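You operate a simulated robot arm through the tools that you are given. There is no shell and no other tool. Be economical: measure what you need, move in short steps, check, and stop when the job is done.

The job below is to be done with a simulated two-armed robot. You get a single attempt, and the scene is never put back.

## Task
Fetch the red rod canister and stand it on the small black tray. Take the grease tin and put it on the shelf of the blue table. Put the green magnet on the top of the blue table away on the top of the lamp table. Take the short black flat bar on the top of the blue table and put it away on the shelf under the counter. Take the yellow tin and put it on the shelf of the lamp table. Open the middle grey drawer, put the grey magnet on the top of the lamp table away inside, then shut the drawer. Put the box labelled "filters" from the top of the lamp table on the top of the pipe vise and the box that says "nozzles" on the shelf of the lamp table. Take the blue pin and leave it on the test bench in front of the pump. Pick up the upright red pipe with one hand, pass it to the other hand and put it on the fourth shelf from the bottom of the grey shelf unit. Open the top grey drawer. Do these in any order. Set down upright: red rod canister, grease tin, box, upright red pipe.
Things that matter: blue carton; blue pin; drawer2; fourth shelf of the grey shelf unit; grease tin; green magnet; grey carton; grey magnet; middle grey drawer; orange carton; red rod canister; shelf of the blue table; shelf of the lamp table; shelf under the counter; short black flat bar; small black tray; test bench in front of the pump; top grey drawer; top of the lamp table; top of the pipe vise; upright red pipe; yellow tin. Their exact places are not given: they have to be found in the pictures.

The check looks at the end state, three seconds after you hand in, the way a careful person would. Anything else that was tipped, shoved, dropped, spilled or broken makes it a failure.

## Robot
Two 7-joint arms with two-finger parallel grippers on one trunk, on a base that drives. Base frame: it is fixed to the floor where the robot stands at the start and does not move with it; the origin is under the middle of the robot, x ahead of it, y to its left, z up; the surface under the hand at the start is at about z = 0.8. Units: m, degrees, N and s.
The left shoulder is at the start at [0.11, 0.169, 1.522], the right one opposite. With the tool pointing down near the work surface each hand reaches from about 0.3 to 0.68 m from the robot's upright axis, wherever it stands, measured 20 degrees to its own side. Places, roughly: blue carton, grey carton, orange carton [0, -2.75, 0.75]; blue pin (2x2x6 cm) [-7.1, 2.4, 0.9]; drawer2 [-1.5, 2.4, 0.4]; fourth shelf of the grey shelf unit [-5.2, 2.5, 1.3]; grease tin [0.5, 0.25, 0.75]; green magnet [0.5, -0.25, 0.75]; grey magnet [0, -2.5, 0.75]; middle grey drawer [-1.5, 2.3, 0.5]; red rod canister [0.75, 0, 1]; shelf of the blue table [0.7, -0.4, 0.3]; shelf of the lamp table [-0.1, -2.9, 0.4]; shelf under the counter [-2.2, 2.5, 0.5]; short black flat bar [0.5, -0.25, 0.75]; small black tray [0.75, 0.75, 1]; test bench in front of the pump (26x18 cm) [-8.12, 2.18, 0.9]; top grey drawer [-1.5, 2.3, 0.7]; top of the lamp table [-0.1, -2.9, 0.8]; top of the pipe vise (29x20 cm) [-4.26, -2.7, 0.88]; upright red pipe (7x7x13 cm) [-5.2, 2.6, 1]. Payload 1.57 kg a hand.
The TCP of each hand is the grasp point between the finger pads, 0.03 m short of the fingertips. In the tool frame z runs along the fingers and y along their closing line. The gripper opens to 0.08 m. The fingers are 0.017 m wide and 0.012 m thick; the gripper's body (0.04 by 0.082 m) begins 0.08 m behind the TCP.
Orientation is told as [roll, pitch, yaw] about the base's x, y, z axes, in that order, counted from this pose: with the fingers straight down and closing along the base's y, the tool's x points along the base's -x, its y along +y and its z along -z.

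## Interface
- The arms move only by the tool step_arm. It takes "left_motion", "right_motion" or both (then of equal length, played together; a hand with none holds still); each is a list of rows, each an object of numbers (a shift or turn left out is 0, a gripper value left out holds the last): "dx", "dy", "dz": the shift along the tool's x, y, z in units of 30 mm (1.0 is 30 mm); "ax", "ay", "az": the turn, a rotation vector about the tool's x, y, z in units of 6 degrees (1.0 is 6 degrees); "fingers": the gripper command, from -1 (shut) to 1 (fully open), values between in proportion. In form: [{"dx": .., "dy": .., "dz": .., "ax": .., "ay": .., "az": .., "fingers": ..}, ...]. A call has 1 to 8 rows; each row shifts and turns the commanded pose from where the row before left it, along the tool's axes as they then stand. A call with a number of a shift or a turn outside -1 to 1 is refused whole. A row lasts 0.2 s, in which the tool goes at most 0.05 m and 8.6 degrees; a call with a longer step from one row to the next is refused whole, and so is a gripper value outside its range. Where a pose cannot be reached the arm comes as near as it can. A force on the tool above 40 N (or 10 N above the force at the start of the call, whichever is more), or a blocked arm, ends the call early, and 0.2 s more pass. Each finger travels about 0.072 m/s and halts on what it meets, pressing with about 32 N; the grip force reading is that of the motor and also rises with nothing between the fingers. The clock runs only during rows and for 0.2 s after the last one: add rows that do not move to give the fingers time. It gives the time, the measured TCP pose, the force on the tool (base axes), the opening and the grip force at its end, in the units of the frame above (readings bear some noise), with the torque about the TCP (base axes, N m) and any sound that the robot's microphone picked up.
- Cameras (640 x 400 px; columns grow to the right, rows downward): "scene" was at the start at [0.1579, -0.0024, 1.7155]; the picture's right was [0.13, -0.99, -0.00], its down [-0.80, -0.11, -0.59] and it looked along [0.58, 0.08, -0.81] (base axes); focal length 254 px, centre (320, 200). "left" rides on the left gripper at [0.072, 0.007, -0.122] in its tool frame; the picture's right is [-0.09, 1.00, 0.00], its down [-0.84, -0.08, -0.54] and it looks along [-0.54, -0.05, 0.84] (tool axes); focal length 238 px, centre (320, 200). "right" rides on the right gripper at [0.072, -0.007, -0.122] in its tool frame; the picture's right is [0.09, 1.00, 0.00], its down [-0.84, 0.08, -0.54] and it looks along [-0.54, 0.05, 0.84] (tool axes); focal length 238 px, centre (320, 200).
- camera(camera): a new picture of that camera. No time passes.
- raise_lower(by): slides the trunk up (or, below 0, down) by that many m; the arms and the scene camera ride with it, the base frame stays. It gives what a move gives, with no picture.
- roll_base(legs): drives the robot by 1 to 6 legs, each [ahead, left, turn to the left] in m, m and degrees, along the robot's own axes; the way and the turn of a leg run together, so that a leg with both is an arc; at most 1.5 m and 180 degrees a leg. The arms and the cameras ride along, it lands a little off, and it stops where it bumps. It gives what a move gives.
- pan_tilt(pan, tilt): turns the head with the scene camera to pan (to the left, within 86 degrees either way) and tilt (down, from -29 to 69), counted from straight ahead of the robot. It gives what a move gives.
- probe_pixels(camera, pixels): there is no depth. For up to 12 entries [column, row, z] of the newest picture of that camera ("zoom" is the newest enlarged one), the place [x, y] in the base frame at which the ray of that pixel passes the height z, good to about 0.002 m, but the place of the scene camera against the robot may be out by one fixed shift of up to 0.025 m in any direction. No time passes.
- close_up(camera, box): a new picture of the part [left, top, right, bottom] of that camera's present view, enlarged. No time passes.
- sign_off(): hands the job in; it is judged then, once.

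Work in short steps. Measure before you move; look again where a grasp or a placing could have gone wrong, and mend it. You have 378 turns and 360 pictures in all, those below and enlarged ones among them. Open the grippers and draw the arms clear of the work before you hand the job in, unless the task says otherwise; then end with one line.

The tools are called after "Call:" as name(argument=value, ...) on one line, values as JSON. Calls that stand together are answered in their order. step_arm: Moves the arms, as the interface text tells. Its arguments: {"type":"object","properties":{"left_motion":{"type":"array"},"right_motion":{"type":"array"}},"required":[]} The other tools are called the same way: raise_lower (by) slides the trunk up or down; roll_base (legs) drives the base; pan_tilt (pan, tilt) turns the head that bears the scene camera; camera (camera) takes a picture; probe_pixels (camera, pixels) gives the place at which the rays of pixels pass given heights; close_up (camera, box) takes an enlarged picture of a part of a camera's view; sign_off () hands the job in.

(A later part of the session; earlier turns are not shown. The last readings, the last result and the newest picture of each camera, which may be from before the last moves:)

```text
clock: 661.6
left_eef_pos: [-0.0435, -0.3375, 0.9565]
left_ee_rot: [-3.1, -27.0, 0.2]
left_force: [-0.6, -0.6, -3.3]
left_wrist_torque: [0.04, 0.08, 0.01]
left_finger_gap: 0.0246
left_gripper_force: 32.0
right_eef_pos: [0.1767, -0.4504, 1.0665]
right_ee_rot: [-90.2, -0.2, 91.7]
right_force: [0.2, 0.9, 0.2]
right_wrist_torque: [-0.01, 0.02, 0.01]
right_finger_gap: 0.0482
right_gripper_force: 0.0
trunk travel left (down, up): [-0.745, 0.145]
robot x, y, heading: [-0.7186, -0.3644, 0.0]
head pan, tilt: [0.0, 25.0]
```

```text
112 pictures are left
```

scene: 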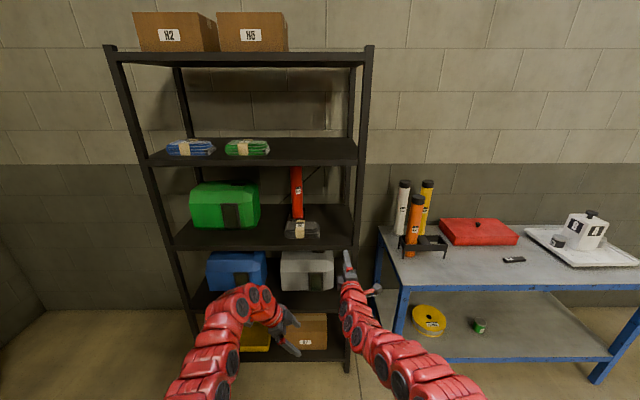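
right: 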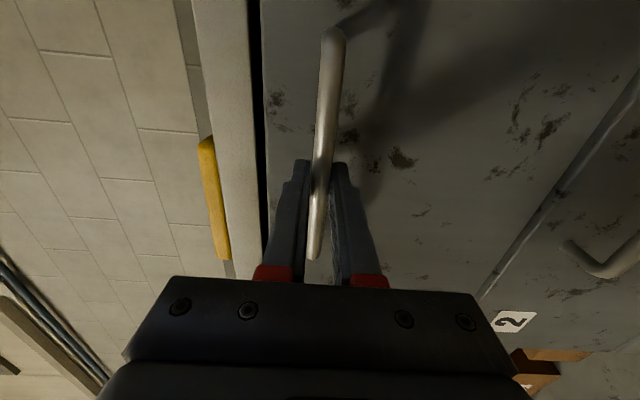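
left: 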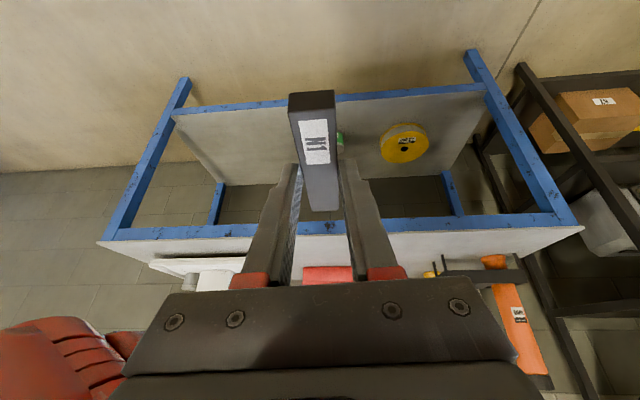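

The bar now points ahead. I tuck the right hand down and back, then drive to the counter and look at its shelf.

Call:
step_arm(right_motion=[{"dz": -0.98, "dy": 1}, {"dz": -0.98, "dy": 1}, {"dz": -0.98, "dy": 1}, {"dz": -0.98, "dy": 1}, {"dz": -0.98, "dy": 1}, {"dz": -0.98, "dy": 1}, {"dz": -0.98, "dy": 1}, {"dz": -0.98, "dy": 1}])

Call:
roll_base(legs=[[0, 0, 90], [0.9, 0, 0], [0, 1.5, 0]])

Call:
pan_tilt(pan=0, tilt=28)

Call:
raise_lower(by=-0.3)

Call:
camera(camera="scene")

```text
clock: 663.4
left_eef_pos: [-0.0435, -0.3375, 0.9565]
left_ee_rot: [-3.1, -27.0, 0.2]
left_force: [-0.9, -0.4, -3.2]
left_wrist_torque: [0.04, 0.05, 0.0]
left_finger_gap: 0.0243
left_gripper_force: 32.3
right_eef_pos: [-0.0347, -0.4224, 0.844]
right_ee_rot: [-90.2, -0.2, 91.5]
right_force: [0.4, 0.0, 1.2]
right_wrist_torque: [0.01, 0.02, 0.0]
right_finger_gap: 0.0481
right_gripper_force: 0.0
right hand out of reach, approached as far as the arm can: row 5, 6, 7, 8
trunk travel left (down, up): [-0.745, 0.145]
robot x, y, heading: [-0.7144, -0.3609, 0.4]
head pan, tilt: [0.0, 25.0]
```

```text
clock: 679.1
left_eef_pos: [-2.2768, 1.1851, 0.956]
left_ee_rot: [-3.1, -27.1, 90.7]
left_force: [0.3, 0.6, -3.5]
left_wrist_torque: [-0.08, -0.01, 0.0]
left_finger_gap: 0.0245
left_gripper_force: 32.1
right_eef_pos: [-2.1939, 1.1952, 0.8436]
right_ee_rot: [-90.2, -0.3, -178.0]
right_force: [0.3, 0.0, 0.6]
right_wrist_torque: [-0.02, -0.01, -0.03]
right_finger_gap: 0.048
right_gripper_force: 0.0
trunk travel left (down, up): [-0.745, 0.145]
robot x, y, heading: [-2.2445, 0.5109, 90.9]
head pan, tilt: [0.0, 25.0]
```

```text
clock: 679.7
left_eef_pos: [-2.2766, 1.1858, 0.9561]
left_ee_rot: [-3.1, -26.9, 90.7]
left_force: [-1.2, 0.1, -3.1]
left_wrist_torque: [-0.04, 0.01, 0.01]
left_finger_gap: 0.0244
left_gripper_force: 32.5
right_eef_pos: [-2.1931, 1.1961, 0.8444]
right_ee_rot: [-90.2, -0.3, -178.0]
right_force: [-0.4, 0.5, -0.8]
right_wrist_torque: [-0.01, 0.0, 0.01]
right_finger_gap: 0.048
right_gripper_force: 0.1
trunk travel left (down, up): [-0.745, 0.145]
robot x, y, heading: [-2.2453, 0.511, 90.6]
head pan, tilt: [0.0, 28.0]
```

```text
clock: 682.7
left_eef_pos: [-2.2762, 1.1846, 0.6562]
left_ee_rot: [-3.1, -27.0, 90.7]
left_force: [1.2, 0.3, -3.3]
left_wrist_torque: [-0.04, -0.01, -0.01]
left_finger_gap: 0.0246
left_gripper_force: 32.5
right_eef_pos: [-2.1936, 1.1946, 0.5433]
right_ee_rot: [-90.3, -0.3, -178.0]
right_force: [0.0, 0.1, 0.2]
right_wrist_torque: [0.03, 0.0, 0.01]
right_finger_gap: 0.0478
right_gripper_force: 0.0
trunk travel left (down, up): [-0.445, 0.445]
robot x, y, heading: [-2.2446, 0.5133, 91.1]
head pan, tilt: [0.0, 28.0]
```

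```text
111 pictures are left
```

scene: 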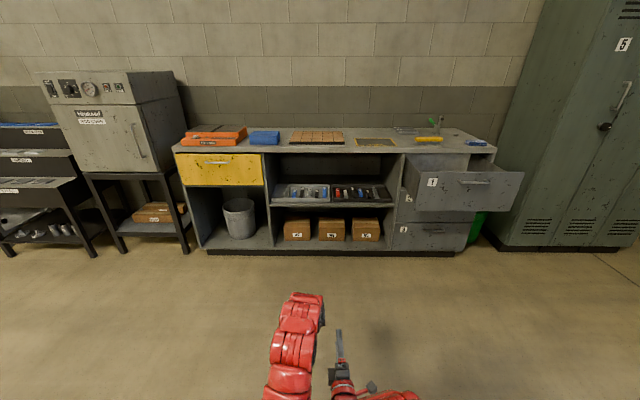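

Call:
close_up(camera="scene", box=[262, 145, 412, 250])

Call:
probe_pixels(camera="zoom", pixels=[[60, 395, 0.1], [40, 235, 0.56], [535, 218, 0.56], [300, 222, 0.56], [300, 155, 0.56], [70, 205, 0.56], [500, 205, 0.56], [30, 200, 0.56], [300, 240, 0.55], [300, 390, 0.1]])

```text
3.81 times, centred on (337, 198) of scene
```

zoom: 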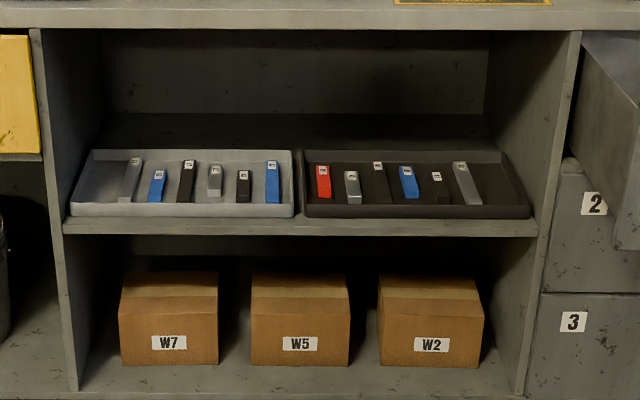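

```text
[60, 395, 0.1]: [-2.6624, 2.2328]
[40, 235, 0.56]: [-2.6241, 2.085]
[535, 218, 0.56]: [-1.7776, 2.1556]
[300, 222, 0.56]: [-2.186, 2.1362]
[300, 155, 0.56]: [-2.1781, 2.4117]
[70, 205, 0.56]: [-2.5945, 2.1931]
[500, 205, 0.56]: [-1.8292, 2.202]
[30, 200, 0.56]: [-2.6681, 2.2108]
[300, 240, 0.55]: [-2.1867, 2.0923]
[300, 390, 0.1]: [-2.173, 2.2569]
```

The shelf's front holds two trays; the free strip is behind them. I flatten the left hand to pitch −54°, raise it, and fold the right hand downward and back.

Call:
step_arm(left_motion=[{"ay": -0.56}, {"ay": -0.56}, {"ay": -0.56}, {"ay": -0.56}, {"ay": -0.56}, {"ay": -0.56}, {"ay": -0.56}, {"ay": -0.56}], right_motion=[{"ax": -1, "dx": 0.5}, {"ax": -1, "dx": 0.5}, {"ax": -1, "dx": 0.5}, {"ax": -1, "dx": 0.5}, {"ax": -1}, {"ax": -1}, {"ax": -1}, {"ax": -1}])

Call:
step_arm(left_motion=[{"dx": -0.65, "dz": -0.47}, {"dx": -0.65, "dz": -0.47}, {"dx": -0.65, "dz": -0.47}, {"dx": -0.65, "dz": -0.47}, {"dx": -0.65, "dz": -0.47}, {"dx": -0.65, "dz": -0.47}, {"dx": -0.65, "dz": -0.47}, {}], right_motion=[{"ax": -1}, {"ax": -1}, {"ax": -1}, {"ax": -1}, {"ax": -1}, {"ax": -1}, {"ax": -1}, {"dy": 1}])

Call:
step_arm(left_motion=[{"dx": -0.65, "dz": -0.47}, {"dx": -0.65, "dz": -0.47}, {"dx": -0.65, "dz": -0.47}, {"dx": -0.65, "dz": -0.47}, {"dx": -0.65, "dz": -0.47}, {}, {}], right_motion=[{"dy": 1}, {"dy": 1}, {"dy": 1}, {"dy": 1}, {"dy": 1}, {"dy": 1}, {"dy": 1}])

Call:
raise_lower(by=-0.33)

```text
clock: 684.5
left_eef_pos: [-2.2766, 1.1853, 0.6577]
left_ee_rot: [-4.7, -53.9, 93.0]
left_force: [-0.7, 0.1, -3.1]
left_wrist_torque: [-0.14, 0.0, -0.01]
left_finger_gap: 0.0249
left_gripper_force: 32.4
right_eef_pos: [-2.1442, 1.2128, 0.5326]
right_ee_rot: [-42.0, -0.3, -177.9]
right_force: [0.4, 0.5, 0.1]
right_wrist_torque: [-0.01, 0.0, 0.01]
right_finger_gap: 0.048
right_gripper_force: 0.1
right hand out of reach, approached as far as the arm can: row 1, 4, 5, 6
trunk travel left (down, up): [-0.445, 0.445]
robot x, y, heading: [-2.2445, 0.5137, 91.1]
head pan, tilt: [0.0, 28.0]
```

```text
clock: 686.3
left_eef_pos: [-2.2852, 1.1843, 0.8235]
left_ee_rot: [-4.7, -53.8, 93.1]
left_force: [-0.6, -0.4, -3.6]
left_wrist_torque: [-0.11, 0.0, 0.01]
left_finger_gap: 0.0247
left_gripper_force: 32.3
right_eef_pos: [-2.1333, 1.187, 0.5274]
right_ee_rot: [-7.4, 1.7, -178.9]
right_force: [0.0, -0.6, -1.3]
right_wrist_torque: [0.06, -0.01, 0.02]
right_finger_gap: 0.0481
right_gripper_force: 0.2
right hand out of reach, approached as far as the arm can: row 3, 4
trunk travel left (down, up): [-0.445, 0.445]
robot x, y, heading: [-2.2463, 0.5131, 90.7]
head pan, tilt: [0.0, 28.0]
```

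```text
clock: 687.9
left_eef_pos: [-2.2897, 1.1854, 0.9453]
left_ee_rot: [-4.7, -53.7, 93.1]
left_force: [0.1, -0.1, -3.3]
left_wrist_torque: [-0.05, 0.01, -0.04]
left_finger_gap: 0.0244
left_gripper_force: 31.7
right_eef_pos: [-2.13, 1.0928, 0.5124]
right_ee_rot: [-7.3, 1.7, -179.0]
right_force: [0.1, 0.6, 0.2]
right_wrist_torque: [-0.01, -0.03, 0.01]
right_finger_gap: 0.0482
right_gripper_force: 0.0
right hand out of reach, approached as far as the arm can: row 4, 5, 6, 7
trunk travel left (down, up): [-0.445, 0.445]
robot x, y, heading: [-2.2503, 0.5157, 90.9]
head pan, tilt: [0.0, 28.0]
```

```text
clock: 691.2
left_eef_pos: [-2.2896, 1.1851, 0.615]
left_ee_rot: [-4.7, -53.8, 93.1]
left_force: [0.5, 0.1, -3.9]
left_wrist_torque: [-0.1, 0.0, -0.02]
left_finger_gap: 0.0243
left_gripper_force: 32.0
right_eef_pos: [-2.1292, 1.0928, 0.1833]
right_ee_rot: [-7.3, 1.7, -178.8]
right_force: [-0.2, -0.9, -0.1]
right_wrist_torque: [0.0, -0.02, -0.02]
right_finger_gap: 0.0481
right_gripper_force: 0.0
trunk travel left (down, up): [-0.115, 0.775]
robot x, y, heading: [-2.2468, 0.5145, 90.4]
head pan, tilt: [0.0, 28.0]
```

I raise the left hand to z≈0.68 and extend it ahead, then drive up to the counter.

Call:
step_arm(left_motion=[{"dz": 0.75, "dx": -0.75}, {"dz": 0.75, "dx": -0.75}, {"dz": 0.75, "dx": -0.75}, {"dz": 0.75, "dx": -0.75}, {"dz": 0.8, "dx": -0.75}, {"dz": 0.85, "dx": -0.65}, {"dz": 0.85, "dx": -0.62}, {"dz": 0.85, "dx": -0.62}])

Call:
roll_base(legs=[[0.72, 0, -0.5]])

Call:
camera(camera="left")

Call:
camera(camera="scene")

```text
clock: 693.0
left_eef_pos: [-2.2914, 1.4222, 0.6345]
left_ee_rot: [-4.8, -53.6, 93.2]
left_force: [0.0, 0.6, -3.8]
left_wrist_torque: [-0.08, 0.02, -0.04]
left_finger_gap: 0.0246
left_gripper_force: 32.0
left hand out of reach, approached as far as the arm can: row 8
right_eef_pos: [-2.1313, 1.0938, 0.1816]
right_ee_rot: [-7.2, 1.7, -178.8]
right_force: [-0.3, 0.5, 0.2]
right_wrist_torque: [-0.03, 0.02, -0.03]
right_finger_gap: 0.0481
right_gripper_force: 0.1
trunk travel left (down, up): [-0.115, 0.775]
robot x, y, heading: [-2.248, 0.5123, 90.9]
head pan, tilt: [0.0, 28.0]
```

```text
clock: 697.0
left_eef_pos: [-2.2953, 2.1512, 0.6369]
left_ee_rot: [-4.6, -53.8, 92.8]
left_force: [-0.6, 0.1, -3.6]
left_wrist_torque: [-0.13, 0.01, 0.01]
left_finger_gap: 0.0243
left_gripper_force: 32.1
right_eef_pos: [-2.1356, 1.8229, 0.1832]
right_ee_rot: [-7.2, 1.6, -179.3]
right_force: [-0.2, 0.3, 0.4]
right_wrist_torque: [-0.03, -0.01, -0.03]
right_finger_gap: 0.048
right_gripper_force: 0.1
trunk travel left (down, up): [-0.115, 0.775]
robot x, y, heading: [-2.2559, 1.2411, 90.5]
head pan, tilt: [0.0, 28.0]
```

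```text
109 pictures are left
```

left: 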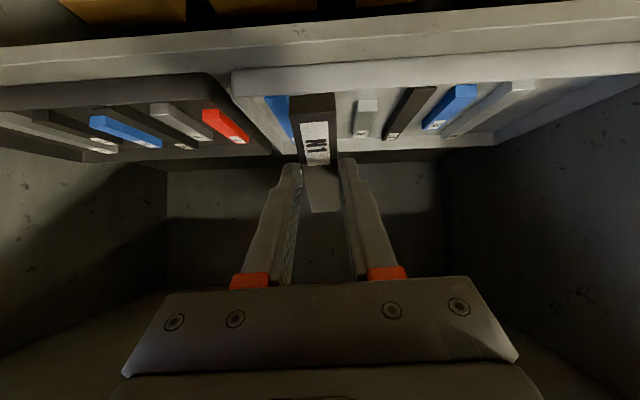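

```text
108 pictures are left
```

scene: 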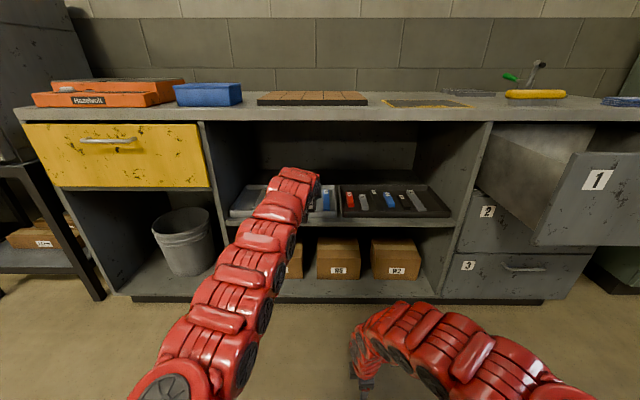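

Call:
probe_pixels(camera="left", pixels=[[420, 45, 0.55], [420, 45, 0.57], [420, 52, 0.55], [420, 68, 0.58], [480, 140, 0.57], [480, 140, 0.55], [400, 158, 0.55], [400, 150, 0.55], [220, 160, 0.55], [420, 150, 0.57]])

Call:
close_up(camera="left", box=[130, 30, 530, 230])

```text
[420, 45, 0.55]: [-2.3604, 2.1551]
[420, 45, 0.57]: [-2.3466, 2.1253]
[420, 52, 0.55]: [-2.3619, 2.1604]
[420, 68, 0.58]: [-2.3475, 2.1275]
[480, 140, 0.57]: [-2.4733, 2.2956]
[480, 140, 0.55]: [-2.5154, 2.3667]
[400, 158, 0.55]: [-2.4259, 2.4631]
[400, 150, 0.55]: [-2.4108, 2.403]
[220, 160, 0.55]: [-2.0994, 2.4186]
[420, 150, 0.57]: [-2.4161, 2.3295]
```

```text
1.60 times, centred on (330, 130) of left
```

zoom: 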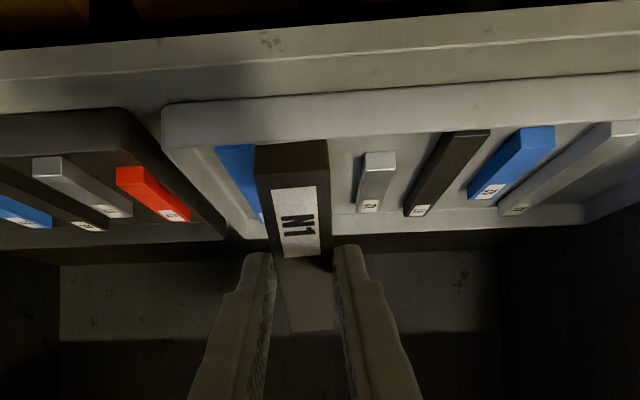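

There is a deep free strip behind the trays (y≈2.40–2.6). I raise the left hand 3 cm, swing the right hand outward/back so I can come closer.

Call:
step_arm(left_motion=[{"dx": -0.4, "dz": -0.3}, {"dx": -0.4, "dz": -0.3}, {}, {}, {}, {}, {}, {}], right_motion=[{"dx": 1, "dy": 0.6, "dz": -0.3}, {"dx": 1, "dy": 0.6, "dz": -0.3}, {"dx": 1, "dy": 0.6, "dz": -0.3}, {"dx": 1, "dy": 0.6}, {"dx": 1, "dy": 0.6}, {"dx": 1, "dy": 0.6}, {"dx": 1, "dy": 0.6}, {"dx": 1, "dy": 0.6}])

Call:
roll_base(legs=[[0.2, 0, 0]])

Call:
camera(camera="left")

```text
clock: 698.8
left_eef_pos: [-2.2955, 2.1474, 0.663]
left_ee_rot: [-4.8, -53.7, 92.9]
left_force: [0.3, 1.1, -3.2]
left_wrist_torque: [-0.09, 0.03, 0.03]
left_finger_gap: 0.0246
left_gripper_force: 31.8
left hand out of reach, approached as far as the arm can: row 2
right_eef_pos: [-1.9541, 1.8045, 0.1777]
right_ee_rot: [-7.2, 1.7, -179.1]
right_force: [-0.2, 0.4, -0.1]
right_wrist_torque: [-0.01, 0.01, 0.0]
right_finger_gap: 0.0481
right_gripper_force: 0.0
right hand out of reach, approached as far as the arm can: row 1, 2, 3, 4, 5, 6, 7, 8
trunk travel left (down, up): [-0.115, 0.775]
robot x, y, heading: [-2.2563, 1.2446, 90.5]
head pan, tilt: [0.0, 28.0]
```

```text
clock: 700.4
left_eef_pos: [-2.2927, 2.3493, 0.6619]
left_ee_rot: [-4.7, -53.7, 92.6]
left_force: [1.0, 0.5, -2.9]
left_wrist_torque: [-0.09, 0.0, 0.01]
left_finger_gap: 0.0247
left_gripper_force: 32.0
right_eef_pos: [-1.9541, 2.0058, 0.1769]
right_ee_rot: [-7.1, 1.7, -179.5]
right_force: [-0.4, -0.2, -0.3]
right_wrist_torque: [-0.04, -0.02, 0.04]
right_finger_gap: 0.048
right_gripper_force: 0.1
trunk travel left (down, up): [-0.115, 0.775]
robot x, y, heading: [-2.2565, 1.4446, 90.2]
head pan, tilt: [0.0, 28.0]
```

```text
106 pictures are left
```

left: 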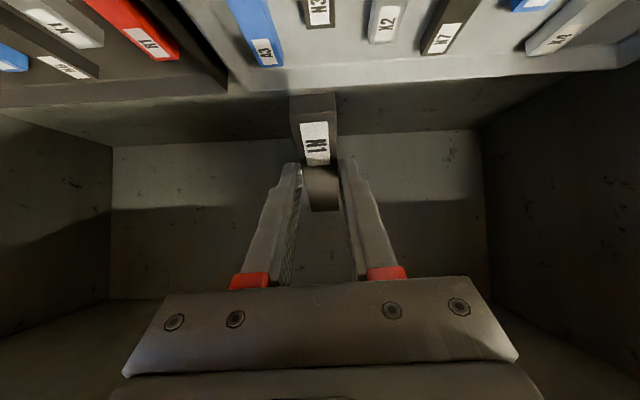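

Call:
probe_pixels(camera="left", pixels=[[420, 80, 0.53], [420, 80, 0.55], [420, 131, 0.53], [420, 131, 0.55], [180, 100, 0.53], [180, 143, 0.53]])

```text
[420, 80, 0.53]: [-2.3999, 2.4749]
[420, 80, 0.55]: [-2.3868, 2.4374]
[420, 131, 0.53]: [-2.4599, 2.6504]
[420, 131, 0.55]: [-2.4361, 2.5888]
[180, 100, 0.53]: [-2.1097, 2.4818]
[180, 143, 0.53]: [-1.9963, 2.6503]
```

Strip y≈2.455–2.62. I raise the right hand above the boxes' height, then drive 0.19 m in.

Call:
step_arm(right_motion=[{"dz": -0.9}, {"dz": -0.9}, {"dz": -0.9}, {"dz": -0.9}, {"dz": -0.9}, {"dz": -0.9}, {"dz": -0.9}])

Call:
roll_base(legs=[[0.1, 0, 0]])

Call:
camera(camera="scene")

```text
clock: 702.0
left_eef_pos: [-2.2938, 2.3482, 0.6632]
left_ee_rot: [-4.8, -53.7, 92.6]
left_force: [0.1, 0.5, -3.6]
left_wrist_torque: [-0.09, 0.03, -0.01]
left_finger_gap: 0.0244
left_gripper_force: 32.3
right_eef_pos: [-1.9288, 2.0837, 0.3116]
right_ee_rot: [-7.0, 1.7, -179.4]
right_force: [-0.1, 1.0, 0.6]
right_wrist_torque: [0.0, 0.01, 0.01]
right_finger_gap: 0.048
right_gripper_force: 0.1
right hand out of reach, approached as far as the arm can: row 1, 2, 3, 4, 5, 6, 7
trunk travel left (down, up): [-0.115, 0.775]
robot x, y, heading: [-2.2535, 1.4443, 90.2]
head pan, tilt: [0.0, 28.0]
```

```text
clock: 703.1
left_eef_pos: [-2.2939, 2.4472, 0.661]
left_ee_rot: [-4.7, -53.7, 92.6]
left_force: [-0.5, -0.2, -4.5]
left_wrist_torque: [-0.1, -0.03, 0.0]
left_finger_gap: 0.0245
left_gripper_force: 31.8
right_eef_pos: [-1.9305, 2.1812, 0.3118]
right_ee_rot: [-7.0, 1.5, -179.4]
right_force: [-0.2, -0.9, 0.5]
right_wrist_torque: [0.02, 0.01, 0.01]
right_finger_gap: 0.048
right_gripper_force: 0.1
trunk travel left (down, up): [-0.115, 0.775]
robot x, y, heading: [-2.2562, 1.5431, 90.2]
head pan, tilt: [0.0, 28.0]
```

```text
105 pictures are left
```

scene: 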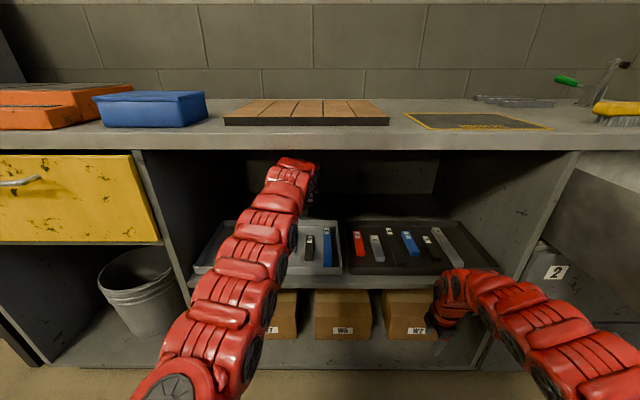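

The right hand is close to the shelf edge, so I extend only the left arm.

Call:
step_arm(left_motion=[{"dz": 0.55, "dx": -0.4}, {"dz": 0.55, "dx": -0.4}, {"dz": 0.55, "dx": -0.4}, {"dz": 0.55, "dx": -0.4}])

Call:
camera(camera="left")

```text
clock: 704.1
left_eef_pos: [-2.2947, 2.4468, 0.6622]
left_ee_rot: [-4.8, -53.6, 92.6]
left_force: [0.0, -0.1, -3.6]
left_wrist_torque: [-0.13, 0.0, 0.0]
left_finger_gap: 0.0248
left_gripper_force: 31.6
left hand out of reach, approached as far as the arm can: row 1, 2, 3, 4
right_eef_pos: [-1.9298, 2.1804, 0.3122]
right_ee_rot: [-7.0, 1.6, -179.4]
right_force: [0.7, -0.5, -1.3]
right_wrist_torque: [0.0, 0.0, 0.03]
right_finger_gap: 0.0481
right_gripper_force: 0.0
trunk travel left (down, up): [-0.115, 0.775]
robot x, y, heading: [-2.2566, 1.5433, 90.2]
head pan, tilt: [0.0, 28.0]
```

```text
104 pictures are left
```

left: 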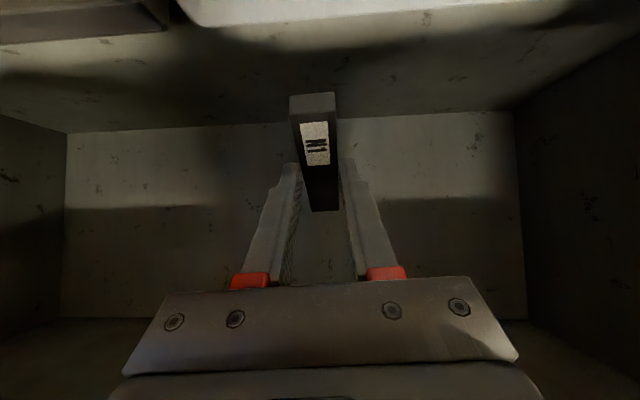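

Call:
probe_pixels(camera="left", pixels=[[312, 96, 0.604], [312, 96, 0.62], [300, 28, 0.57], [300, 28, 0.55], [150, 32, 0.57], [420, 117, 0.54], [322, 210, 0.66]])

```text
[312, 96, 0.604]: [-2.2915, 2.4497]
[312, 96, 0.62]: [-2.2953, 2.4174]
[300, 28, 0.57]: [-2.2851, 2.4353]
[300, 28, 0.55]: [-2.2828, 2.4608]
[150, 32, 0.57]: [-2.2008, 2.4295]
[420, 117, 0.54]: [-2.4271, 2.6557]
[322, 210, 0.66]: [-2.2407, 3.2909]
```

I need 6 cm more. I lower the right hand and shift it right of the W2 box, then drive 6 cm further.

Call:
step_arm(right_motion=[{"dx": 0.8, "dy": 0.3}, {"dx": 0.8, "dy": 0.3}, {"dx": 0.6, "dz": 0.8}, {"dz": 0.9}, {"dz": 0.9}, {"dz": 0.9}])

Call:
close_up(camera="scene", box=[360, 250, 500, 390])

```text
clock: 705.5
left_eef_pos: [-2.2929, 2.4481, 0.6619]
left_ee_rot: [-4.7, -53.8, 92.6]
left_force: [0.0, 0.2, -4.1]
left_wrist_torque: [-0.1, 0.02, -0.03]
left_finger_gap: 0.0246
left_gripper_force: 32.1
right_eef_pos: [-1.8584, 2.1787, 0.2078]
right_ee_rot: [-6.9, 1.7, -179.4]
right_force: [0.0, 0.2, -0.9]
right_wrist_torque: [0.01, -0.03, -0.01]
right_finger_gap: 0.0481
right_gripper_force: 0.2
trunk travel left (down, up): [-0.115, 0.775]
robot x, y, heading: [-2.2553, 1.5439, 90.2]
head pan, tilt: [0.0, 28.0]
```

```text
2.86 times, centred on (430, 320) of scene
```

zoom: 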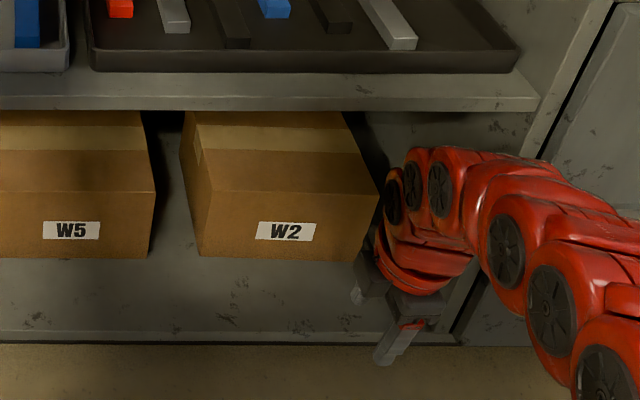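

I rotate the robot 10° clockwise (right hand retreats), then move 7 cm deeper.

Call:
roll_base(legs=[[0, 0, -10]])

Call:
roll_base(legs=[[0.075, 0.013, 0]])

Call:
camera(camera="left")

```text
clock: 706.6
left_eef_pos: [-2.1361, 2.4407, 0.6618]
left_ee_rot: [-4.7, -53.7, 82.6]
left_force: [-1.1, -0.6, -3.6]
left_wrist_torque: [-0.09, 0.03, -0.01]
left_finger_gap: 0.0247
left_gripper_force: 32.0
right_eef_pos: [-1.7559, 2.0993, 0.208]
right_ee_rot: [-7.0, 1.6, 170.6]
right_force: [0.5, 0.1, 0.3]
right_wrist_torque: [-0.01, -0.01, 0.01]
right_finger_gap: 0.0479
right_gripper_force: 0.0
trunk travel left (down, up): [-0.115, 0.775]
robot x, y, heading: [-2.2601, 1.5417, 80.4]
head pan, tilt: [0.0, 28.0]
```

```text
clock: 707.7
left_eef_pos: [-2.1357, 2.5081, 0.6602]
left_ee_rot: [-4.7, -53.4, 82.6]
left_force: [0.3, -0.2, -3.7]
left_wrist_torque: [-0.12, 0.02, -0.01]
left_finger_gap: 0.0244
left_gripper_force: 32.3
right_eef_pos: [-1.7549, 2.1615, 0.2055]
right_ee_rot: [-6.1, 1.5, 170.3]
right_force: [-0.2, -1.5, 0.0]
right_wrist_torque: [0.06, -0.08, 0.0]
right_finger_gap: 0.048
right_gripper_force: 0.0
trunk travel left (down, up): [-0.115, 0.775]
robot x, y, heading: [-2.2559, 1.6125, 80.3]
head pan, tilt: [0.0, 28.0]
stopped in leg 1: the force on the tool passed its limit at 94 N (the readings are from after the stop); the commanded pose is now the measured one
```

```text
102 pictures are left
```

left: 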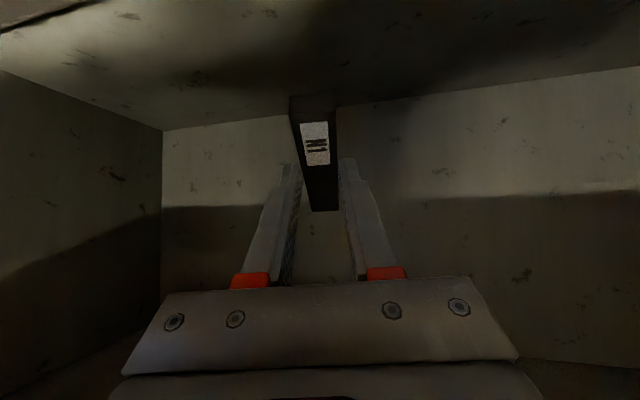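

Bar is now beyond the trays. I lower with the trunk until contact.

Call:
raise_lower(by=-0.05)

Call:
raise_lower(by=-0.025)

Call:
camera(camera="left")

```text
clock: 708.6
left_eef_pos: [-2.1361, 2.5086, 0.6108]
left_ee_rot: [-4.7, -53.5, 82.6]
left_force: [1.4, 0.0, -2.9]
left_wrist_torque: [-0.13, 0.01, 0.01]
left_finger_gap: 0.0243
left_gripper_force: 32.0
right_eef_pos: [-1.7566, 2.1623, 0.1552]
right_ee_rot: [-6.1, 1.3, 170.3]
right_force: [-0.6, -0.4, -0.3]
right_wrist_torque: [0.03, -0.01, 0.04]
right_finger_gap: 0.0481
right_gripper_force: 0.0
trunk travel left (down, up): [-0.065, 0.825]
robot x, y, heading: [-2.254, 1.614, 80.3]
head pan, tilt: [0.0, 28.0]
```

```text
clock: 709.3
left_eef_pos: [-2.1372, 2.5081, 0.5856]
left_ee_rot: [-4.8, -53.5, 82.6]
left_force: [0.5, 0.1, -2.6]
left_wrist_torque: [-0.1, 0.05, 0.04]
left_finger_gap: 0.0247
left_gripper_force: 31.7
right_eef_pos: [-1.7564, 2.1623, 0.1293]
right_ee_rot: [-6.0, 1.5, 170.3]
right_force: [0.0, -0.1, 0.4]
right_wrist_torque: [0.06, -0.02, -0.05]
right_finger_gap: 0.0481
right_gripper_force: 0.1
trunk travel left (down, up): [-0.04, 0.85]
robot x, y, heading: [-2.2615, 1.6127, 80.3]
head pan, tilt: [0.0, 28.0]
```

```text
101 pictures are left
```

left: 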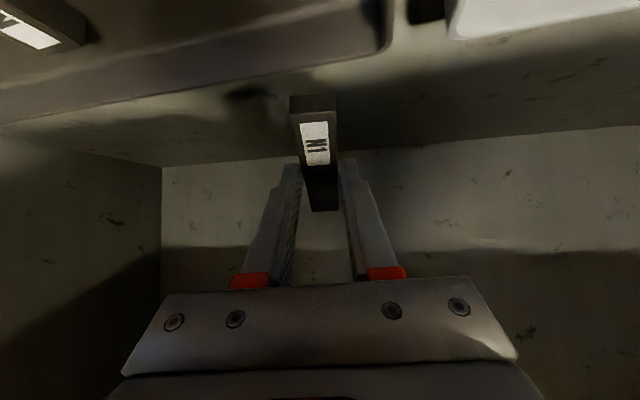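

Call:
step_arm(left_motion=[{"dx": 0.2, "dz": 0.15}, {"dx": 0.2, "dz": 0.15}])

Call:
step_arm(left_motion=[{"dx": 0.15, "dz": 0.11}, {"dx": 0.15, "dz": 0.11}])

Call:
step_arm(left_motion=[{"dx": 0.15, "dz": 0.11}, {"dx": 0.15, "dz": 0.11}])

Call:
camera(camera="left")

```text
clock: 709.9
left_eef_pos: [-2.1355, 2.5089, 0.5692]
left_ee_rot: [-4.7, -53.5, 82.6]
left_force: [0.5, 0.4, -2.7]
left_wrist_torque: [-0.12, -0.03, -0.03]
left_finger_gap: 0.0247
left_gripper_force: 31.9
right_eef_pos: [-1.7559, 2.1617, 0.1305]
right_ee_rot: [-6.1, 1.4, 170.3]
right_force: [0.5, 0.1, 0.1]
right_wrist_torque: [0.02, 0.0, -0.05]
right_finger_gap: 0.0478
right_gripper_force: 0.1
trunk travel left (down, up): [-0.04, 0.85]
robot x, y, heading: [-2.2578, 1.6168, 80.5]
head pan, tilt: [0.0, 28.0]
```

```text
clock: 710.5
left_eef_pos: [-2.1354, 2.508, 0.5585]
left_ee_rot: [-4.7, -53.5, 82.6]
left_force: [0.9, -0.2, -3.5]
left_wrist_torque: [-0.1, 0.05, 0.01]
left_finger_gap: 0.0244
left_gripper_force: 32.6
right_eef_pos: [-1.7553, 2.1613, 0.1296]
right_ee_rot: [-6.1, 1.4, 170.3]
right_force: [1.0, -0.1, -0.2]
right_wrist_torque: [0.02, 0.02, 0.01]
right_finger_gap: 0.048
right_gripper_force: 0.1
trunk travel left (down, up): [-0.04, 0.85]
robot x, y, heading: [-2.2557, 1.6129, 80.2]
head pan, tilt: [0.0, 28.0]
```

```text
clock: 711.1
left_eef_pos: [-2.135, 2.5074, 0.5529]
left_ee_rot: [-4.7, -53.9, 82.6]
left_force: [-0.6, 0.8, 9.3]
left_wrist_torque: [-0.22, 0.22, 0.01]
left_finger_gap: 0.0246
left_gripper_force: 32.7
right_eef_pos: [-1.757, 2.1617, 0.1317]
right_ee_rot: [-6.3, 1.3, 170.3]
right_force: [-0.1, -0.2, 0.4]
right_wrist_torque: [-0.02, -0.01, -0.02]
right_finger_gap: 0.0482
right_gripper_force: 0.0
trunk travel left (down, up): [-0.04, 0.85]
robot x, y, heading: [-2.2538, 1.6102, 80.4]
head pan, tilt: [0.0, 28.0]
```

```text
100 pictures are left
```

left: 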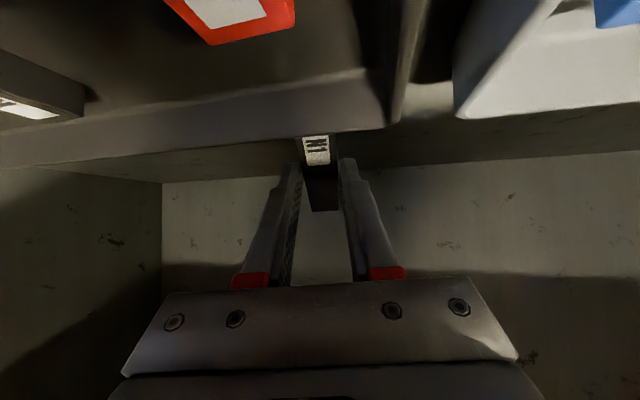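

Near end touches the shelf (z≈0.50). I press gently lower so the bar pivots flat in the grip.

Call:
step_arm(left_motion=[{"dx": 0.13, "dz": 0.1}, {"dx": 0.13, "dz": 0.1}, {"dx": 0.13, "dz": 0.1}, {"dx": 0.13, "dz": 0.1}])

Call:
camera(camera="left")

```text
clock: 712.1
left_eef_pos: [-2.1332, 2.508, 0.5304]
left_ee_rot: [-4.7, -53.7, 82.7]
left_force: [-0.2, 5.8, 16.6]
left_wrist_torque: [-0.31, 0.29, -0.05]
left_finger_gap: 0.0246
left_gripper_force: 32.3
right_eef_pos: [-1.756, 2.1623, 0.1308]
right_ee_rot: [-6.2, 1.3, 170.3]
right_force: [-1.1, -0.6, -0.2]
right_wrist_torque: [0.02, -0.03, -0.01]
right_finger_gap: 0.0479
right_gripper_force: 0.0
trunk travel left (down, up): [-0.04, 0.85]
robot x, y, heading: [-2.2576, 1.6087, 80.2]
head pan, tilt: [0.0, 28.0]
```

```text
99 pictures are left
```

left: 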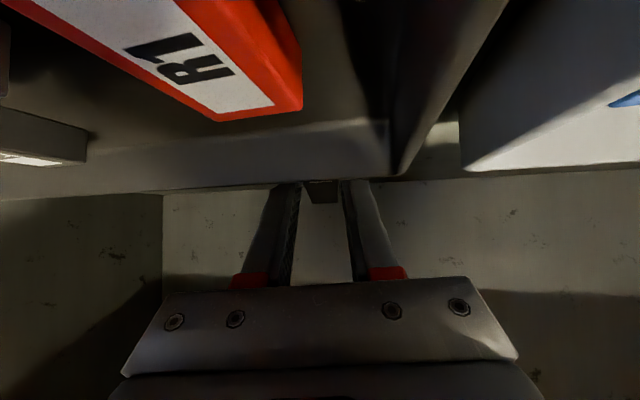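

The bar has pivoted down. I open slightly, raise by the trunk, and look.

Call:
step_arm(left_motion=[{"fingers": 0.2}, {}, {}])

Call:
raise_lower(by=0.1)

Call:
camera(camera="left")

```text
clock: 712.9
left_eef_pos: [-2.1343, 2.5082, 0.5293]
left_ee_rot: [-4.8, -53.4, 82.6]
left_force: [-0.8, -0.6, -0.1]
left_wrist_torque: [0.01, 0.01, -0.02]
left_finger_gap: 0.0481
left_gripper_force: 0.1
right_eef_pos: [-1.7568, 2.1611, 0.1308]
right_ee_rot: [-6.1, 1.3, 170.2]
right_force: [0.5, -0.9, 0.2]
right_wrist_torque: [-0.01, 0.01, -0.01]
right_finger_gap: 0.0477
right_gripper_force: 0.1
trunk travel left (down, up): [-0.04, 0.85]
robot x, y, heading: [-2.2521, 1.6132, 80.1]
head pan, tilt: [0.0, 28.0]
```

```text
clock: 714.2
left_eef_pos: [-2.1341, 2.5082, 0.6293]
left_ee_rot: [-4.7, -53.6, 82.7]
left_force: [0.3, 0.5, -0.2]
left_wrist_torque: [-0.04, 0.03, 0.01]
left_finger_gap: 0.0481
left_gripper_force: 0.0
right_eef_pos: [-1.7564, 2.1614, 0.2302]
right_ee_rot: [-6.1, 1.4, 170.3]
right_force: [0.0, 0.5, 0.0]
right_wrist_torque: [-0.02, 0.04, 0.01]
right_finger_gap: 0.0478
right_gripper_force: 0.1
trunk travel left (down, up): [-0.14, 0.75]
robot x, y, heading: [-2.2596, 1.6145, 80.2]
head pan, tilt: [0.0, 28.0]
```

```text
98 pictures are left
```

left: 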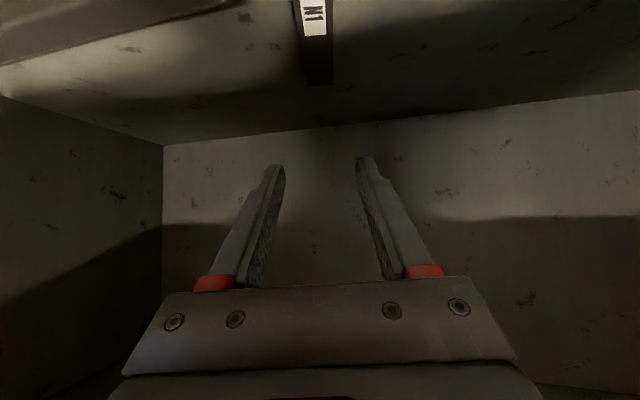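

I back straight out 0.35 m and check the bar from the left camera.

Call:
roll_base(legs=[[-0.2, 0, 0]])

Call:
camera(camera="left")

```text
clock: 715.8
left_eef_pos: [-2.1684, 2.3121, 0.6303]
left_ee_rot: [-4.7, -53.5, 82.8]
left_force: [-0.5, 0.0, -0.3]
left_wrist_torque: [0.0, -0.03, 0.0]
left_finger_gap: 0.0481
left_gripper_force: 0.0
right_eef_pos: [-1.7906, 1.9667, 0.231]
right_ee_rot: [-6.1, 1.4, 170.5]
right_force: [-0.1, -0.9, 0.7]
right_wrist_torque: [0.0, 0.01, 0.0]
right_finger_gap: 0.0482
right_gripper_force: 0.1
trunk travel left (down, up): [-0.14, 0.75]
robot x, y, heading: [-2.2878, 1.4164, 80.3]
head pan, tilt: [0.0, 28.0]
```

```text
97 pictures are left
```

left: 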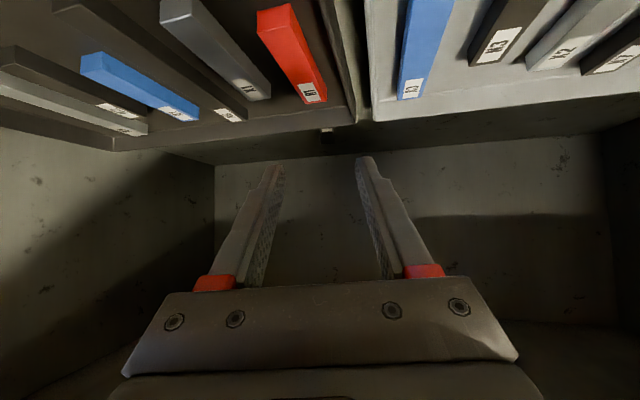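

The bar lies behind the trays; nothing else moved. Now to the grey shelf unit: back out, straighten, raise the trunk and drive left.

Call:
roll_base(legs=[[-0.75, 0, 0], [0, 0, 9.8], [0, 1.5, 0], [0, 1.35, 0]])

Call:
raise_lower(by=0.4)

Call:
pan_tilt(pan=0, tilt=15)

Call:
camera(camera="scene")

```text
clock: 733.9
left_eef_pos: [-5.2883, 1.5536, 0.6289]
left_ee_rot: [-4.6, -53.5, 93.0]
left_force: [-0.9, 0.7, 0.1]
left_wrist_torque: [0.01, -0.02, 0.0]
left_finger_gap: 0.0481
left_gripper_force: 0.0
right_eef_pos: [-4.8546, 1.2807, 0.2289]
right_ee_rot: [-6.1, 1.4, -179.3]
right_force: [0.0, -0.3, -0.2]
right_wrist_torque: [-0.02, -0.01, 0.02]
right_finger_gap: 0.0482
right_gripper_force: 0.2
trunk travel left (down, up): [-0.14, 0.75]
robot x, y, heading: [-5.2443, 0.6475, 90.4]
head pan, tilt: [0.0, 28.0]
```

```text
clock: 737.7
left_eef_pos: [-5.2878, 1.5536, 1.0288]
left_ee_rot: [-4.7, -53.5, 93.0]
left_force: [-0.1, -0.9, -0.4]
left_wrist_torque: [0.01, 0.01, 0.02]
left_finger_gap: 0.0479
left_gripper_force: 0.2
right_eef_pos: [-4.8547, 1.2819, 0.6309]
right_ee_rot: [-6.2, 1.4, -179.3]
right_force: [0.3, 0.2, 0.6]
right_wrist_torque: [-0.02, 0.0, -0.04]
right_finger_gap: 0.0482
right_gripper_force: 0.0
trunk travel left (down, up): [-0.54, 0.35]
robot x, y, heading: [-5.2511, 0.6516, 90.6]
head pan, tilt: [0.0, 28.0]
```

```text
clock: 738.5
left_eef_pos: [-5.2877, 1.5536, 1.029]
left_ee_rot: [-4.7, -53.5, 93.0]
left_force: [0.8, -0.4, 0.2]
left_wrist_torque: [-0.03, 0.01, 0.01]
left_finger_gap: 0.048
left_gripper_force: 0.0
right_eef_pos: [-4.8548, 1.2823, 0.63]
right_ee_rot: [-6.2, 1.3, -179.4]
right_force: [0.6, 0.0, 0.4]
right_wrist_torque: [-0.01, -0.02, -0.01]
right_finger_gap: 0.0481
right_gripper_force: 0.1
trunk travel left (down, up): [-0.54, 0.35]
robot x, y, heading: [-5.2478, 0.6513, 90.8]
head pan, tilt: [0.0, 15.0]
```

```text
96 pictures are left
```

scene: 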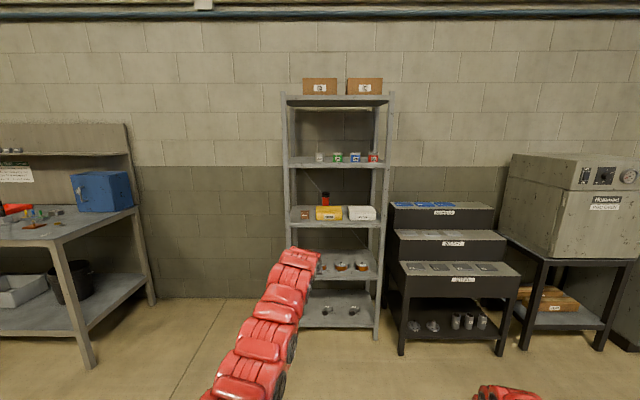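

Call:
close_up(camera="scene", box=[275, 140, 395, 235])

Call:
probe_pixels(camera="scene", pixels=[[378, 340, 0.0], [303, 326, 0.2], [382, 229, 0.9], [382, 229, 0.95], [385, 166, 1.3], [385, 166, 1.35], [325, 220, 0.95], [290, 229, 0.95]])

```text
4.21 times, centred on (335, 188) of scene
```

zoom: 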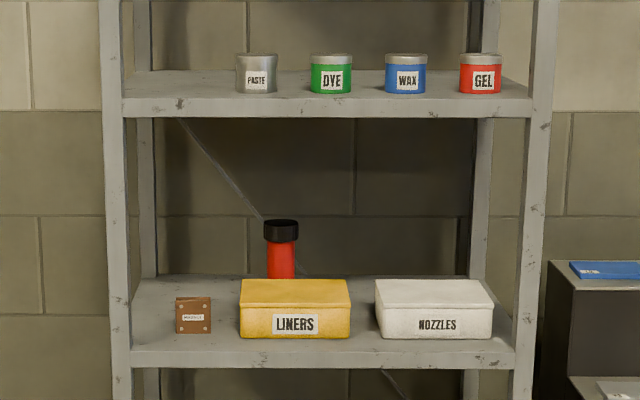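

```text
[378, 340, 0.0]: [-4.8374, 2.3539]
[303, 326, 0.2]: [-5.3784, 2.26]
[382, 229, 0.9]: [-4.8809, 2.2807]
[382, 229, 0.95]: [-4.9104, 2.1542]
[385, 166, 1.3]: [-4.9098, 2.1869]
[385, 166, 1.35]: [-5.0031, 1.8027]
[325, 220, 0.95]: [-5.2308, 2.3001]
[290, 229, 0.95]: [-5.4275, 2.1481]
```

The red pipe stands behind the LINERS box on the third shelf; the fourth shelf (z≈1.28) is free at its left end. I turn the right hand to yaw 0, pitch −30° for the later hand-over.

Call:
step_arm(right_motion=[{"az": 1, "dz": -0.6}, {"az": 1, "dz": -0.6}, {"az": 1, "dz": -0.6}, {"az": 1, "dz": -0.6}, {"az": 1}, {"az": 1}, {"az": 1}, {"az": 1}], left_motion=[{"fingers": 1}, {}, {}, {}, {}, {}, {}, {}])

Call:
step_arm(right_motion=[{"az": 1}, {"az": 1}, {"az": 1}, {"az": 1}, {"az": 1}, {"az": 1}, {"az": 1}, {"ay": -1}])

Call:
step_arm(right_motion=[{"ay": -1}, {"ay": -1}, {"ay": -1}, {"ay": -1}, {}])

Call:
roll_base(legs=[[0.7, 0, -0.6]])

Call:
camera(camera="left")

```text
clock: 740.3
left_eef_pos: [-5.2879, 1.5535, 1.0301]
left_ee_rot: [-4.6, -53.5, 93.0]
left_force: [0.2, -0.4, -0.5]
left_wrist_torque: [0.0, 0.0, -0.02]
left_finger_gap: 0.08
left_gripper_force: 0.0
right_eef_pos: [-4.8559, 1.2741, 0.7018]
right_ee_rot: [-5.2, -3.7, 132.8]
right_force: [-0.7, -0.7, -0.5]
right_wrist_torque: [0.0, 0.02, 0.01]
right_finger_gap: 0.0479
right_gripper_force: 0.1
trunk travel left (down, up): [-0.54, 0.35]
robot x, y, heading: [-5.2474, 0.6475, 90.6]
head pan, tilt: [0.0, 15.0]
```

```text
clock: 742.1
left_eef_pos: [-5.2871, 1.5503, 1.0321]
left_ee_rot: [-4.5, -53.6, 92.8]
left_force: [1.3, 0.0, 0.2]
left_wrist_torque: [-0.02, 0.04, 0.0]
left_finger_gap: 0.0799
left_gripper_force: 0.0
right_eef_pos: [-4.8585, 1.2743, 0.7013]
right_ee_rot: [-1.2, -12.3, 91.0]
right_force: [-0.5, -0.3, -0.2]
right_wrist_torque: [0.01, -0.12, -0.06]
right_finger_gap: 0.048
right_gripper_force: 0.0
trunk travel left (down, up): [-0.54, 0.35]
robot x, y, heading: [-5.2461, 0.6518, 90.8]
head pan, tilt: [0.0, 15.0]
```

```text
clock: 743.3
left_eef_pos: [-5.2882, 1.5532, 1.0296]
left_ee_rot: [-4.8, -53.6, 93.1]
left_force: [0.7, 0.0, -0.4]
left_wrist_torque: [0.02, 0.02, -0.01]
left_finger_gap: 0.0798
left_gripper_force: 0.0
right_eef_pos: [-4.8405, 1.3013, 0.69]
right_ee_rot: [-1.5, -32.3, 91.6]
right_force: [0.0, 0.4, 0.0]
right_wrist_torque: [0.0, 0.0, 0.0]
right_finger_gap: 0.0482
right_gripper_force: 0.1
right hand out of reach, approached as far as the arm can: row 1, 2, 3, 4
trunk travel left (down, up): [-0.54, 0.35]
robot x, y, heading: [-5.2458, 0.6483, 90.6]
head pan, tilt: [0.0, 15.0]
```

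```text
clock: 747.1
left_eef_pos: [-5.2779, 2.2495, 1.0286]
left_ee_rot: [-4.7, -53.5, 92.1]
left_force: [0.2, -1.3, -0.3]
left_wrist_torque: [0.04, -0.01, -0.01]
left_finger_gap: 0.0798
left_gripper_force: 0.0
right_eef_pos: [-4.8331, 1.991, 0.6899]
right_ee_rot: [-1.5, -32.2, 90.8]
right_force: [0.2, -0.2, 0.5]
right_wrist_torque: [0.02, 0.03, 0.0]
right_finger_gap: 0.0481
right_gripper_force: 0.0
trunk travel left (down, up): [-0.54, 0.35]
robot x, y, heading: [-5.2477, 1.3424, 89.9]
head pan, tilt: [0.0, 15.0]
```

```text
94 pictures are left
```

left: 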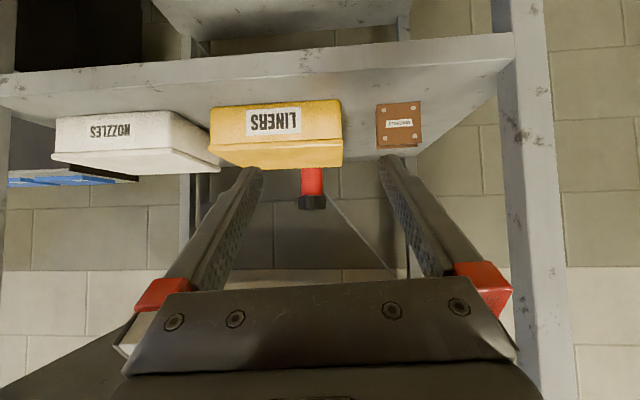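

Call:
probe_pixels(camera="left", pixels=[[312, 208, 1.01], [312, 208, 1.02], [312, 196, 0.97], [312, 196, 0.98], [276, 103, 0.885], [276, 103, 0.9], [276, 142, 0.96], [276, 165, 0.96], [210, 130, 0.96], [342, 140, 0.96], [400, 45, 0.885]])

```text
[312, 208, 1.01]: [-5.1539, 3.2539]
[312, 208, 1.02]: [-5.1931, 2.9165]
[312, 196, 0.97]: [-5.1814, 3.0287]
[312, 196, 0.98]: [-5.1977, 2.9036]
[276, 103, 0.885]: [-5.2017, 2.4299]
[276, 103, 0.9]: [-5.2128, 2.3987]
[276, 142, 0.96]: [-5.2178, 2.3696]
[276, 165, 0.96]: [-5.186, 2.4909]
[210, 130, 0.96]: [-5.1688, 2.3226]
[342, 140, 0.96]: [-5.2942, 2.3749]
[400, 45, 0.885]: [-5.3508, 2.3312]
```

Call:
probe_pixels(camera="scene", pixels=[[326, 193.3, 1.015], [326, 193.3, 1.03], [326, 200, 1.0], [322.5, 206, 0.95]])

Call:
step_arm(left_motion=[{"dx": -0.8, "dz": -0.3}, {"dx": -0.8, "dz": -0.3}, {"dx": -0.8, "dz": -0.3}])

Call:
camera(camera="left")

```text
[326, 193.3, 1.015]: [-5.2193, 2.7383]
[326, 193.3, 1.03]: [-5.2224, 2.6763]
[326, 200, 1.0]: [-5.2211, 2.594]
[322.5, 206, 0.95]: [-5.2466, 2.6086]
```

```text
clock: 747.9
left_eef_pos: [-5.2772, 2.2529, 1.0614]
left_ee_rot: [-4.6, -53.4, 92.1]
left_force: [-0.3, -1.1, 0.5]
left_wrist_torque: [0.03, -0.02, -0.02]
left_finger_gap: 0.0799
left_gripper_force: 0.1
left hand out of reach, approached as far as the arm can: row 2, 3
right_eef_pos: [-4.8344, 1.9901, 0.6914]
right_ee_rot: [-1.5, -32.3, 90.7]
right_force: [-0.5, -0.3, 0.1]
right_wrist_torque: [-0.01, -0.01, -0.02]
right_finger_gap: 0.048
right_gripper_force: 0.1
trunk travel left (down, up): [-0.54, 0.35]
robot x, y, heading: [-5.2511, 1.3447, 89.9]
head pan, tilt: [0.0, 15.0]
```

```text
93 pictures are left
```

left: 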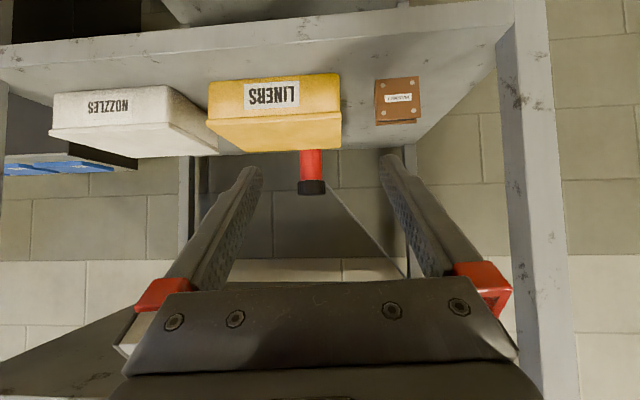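

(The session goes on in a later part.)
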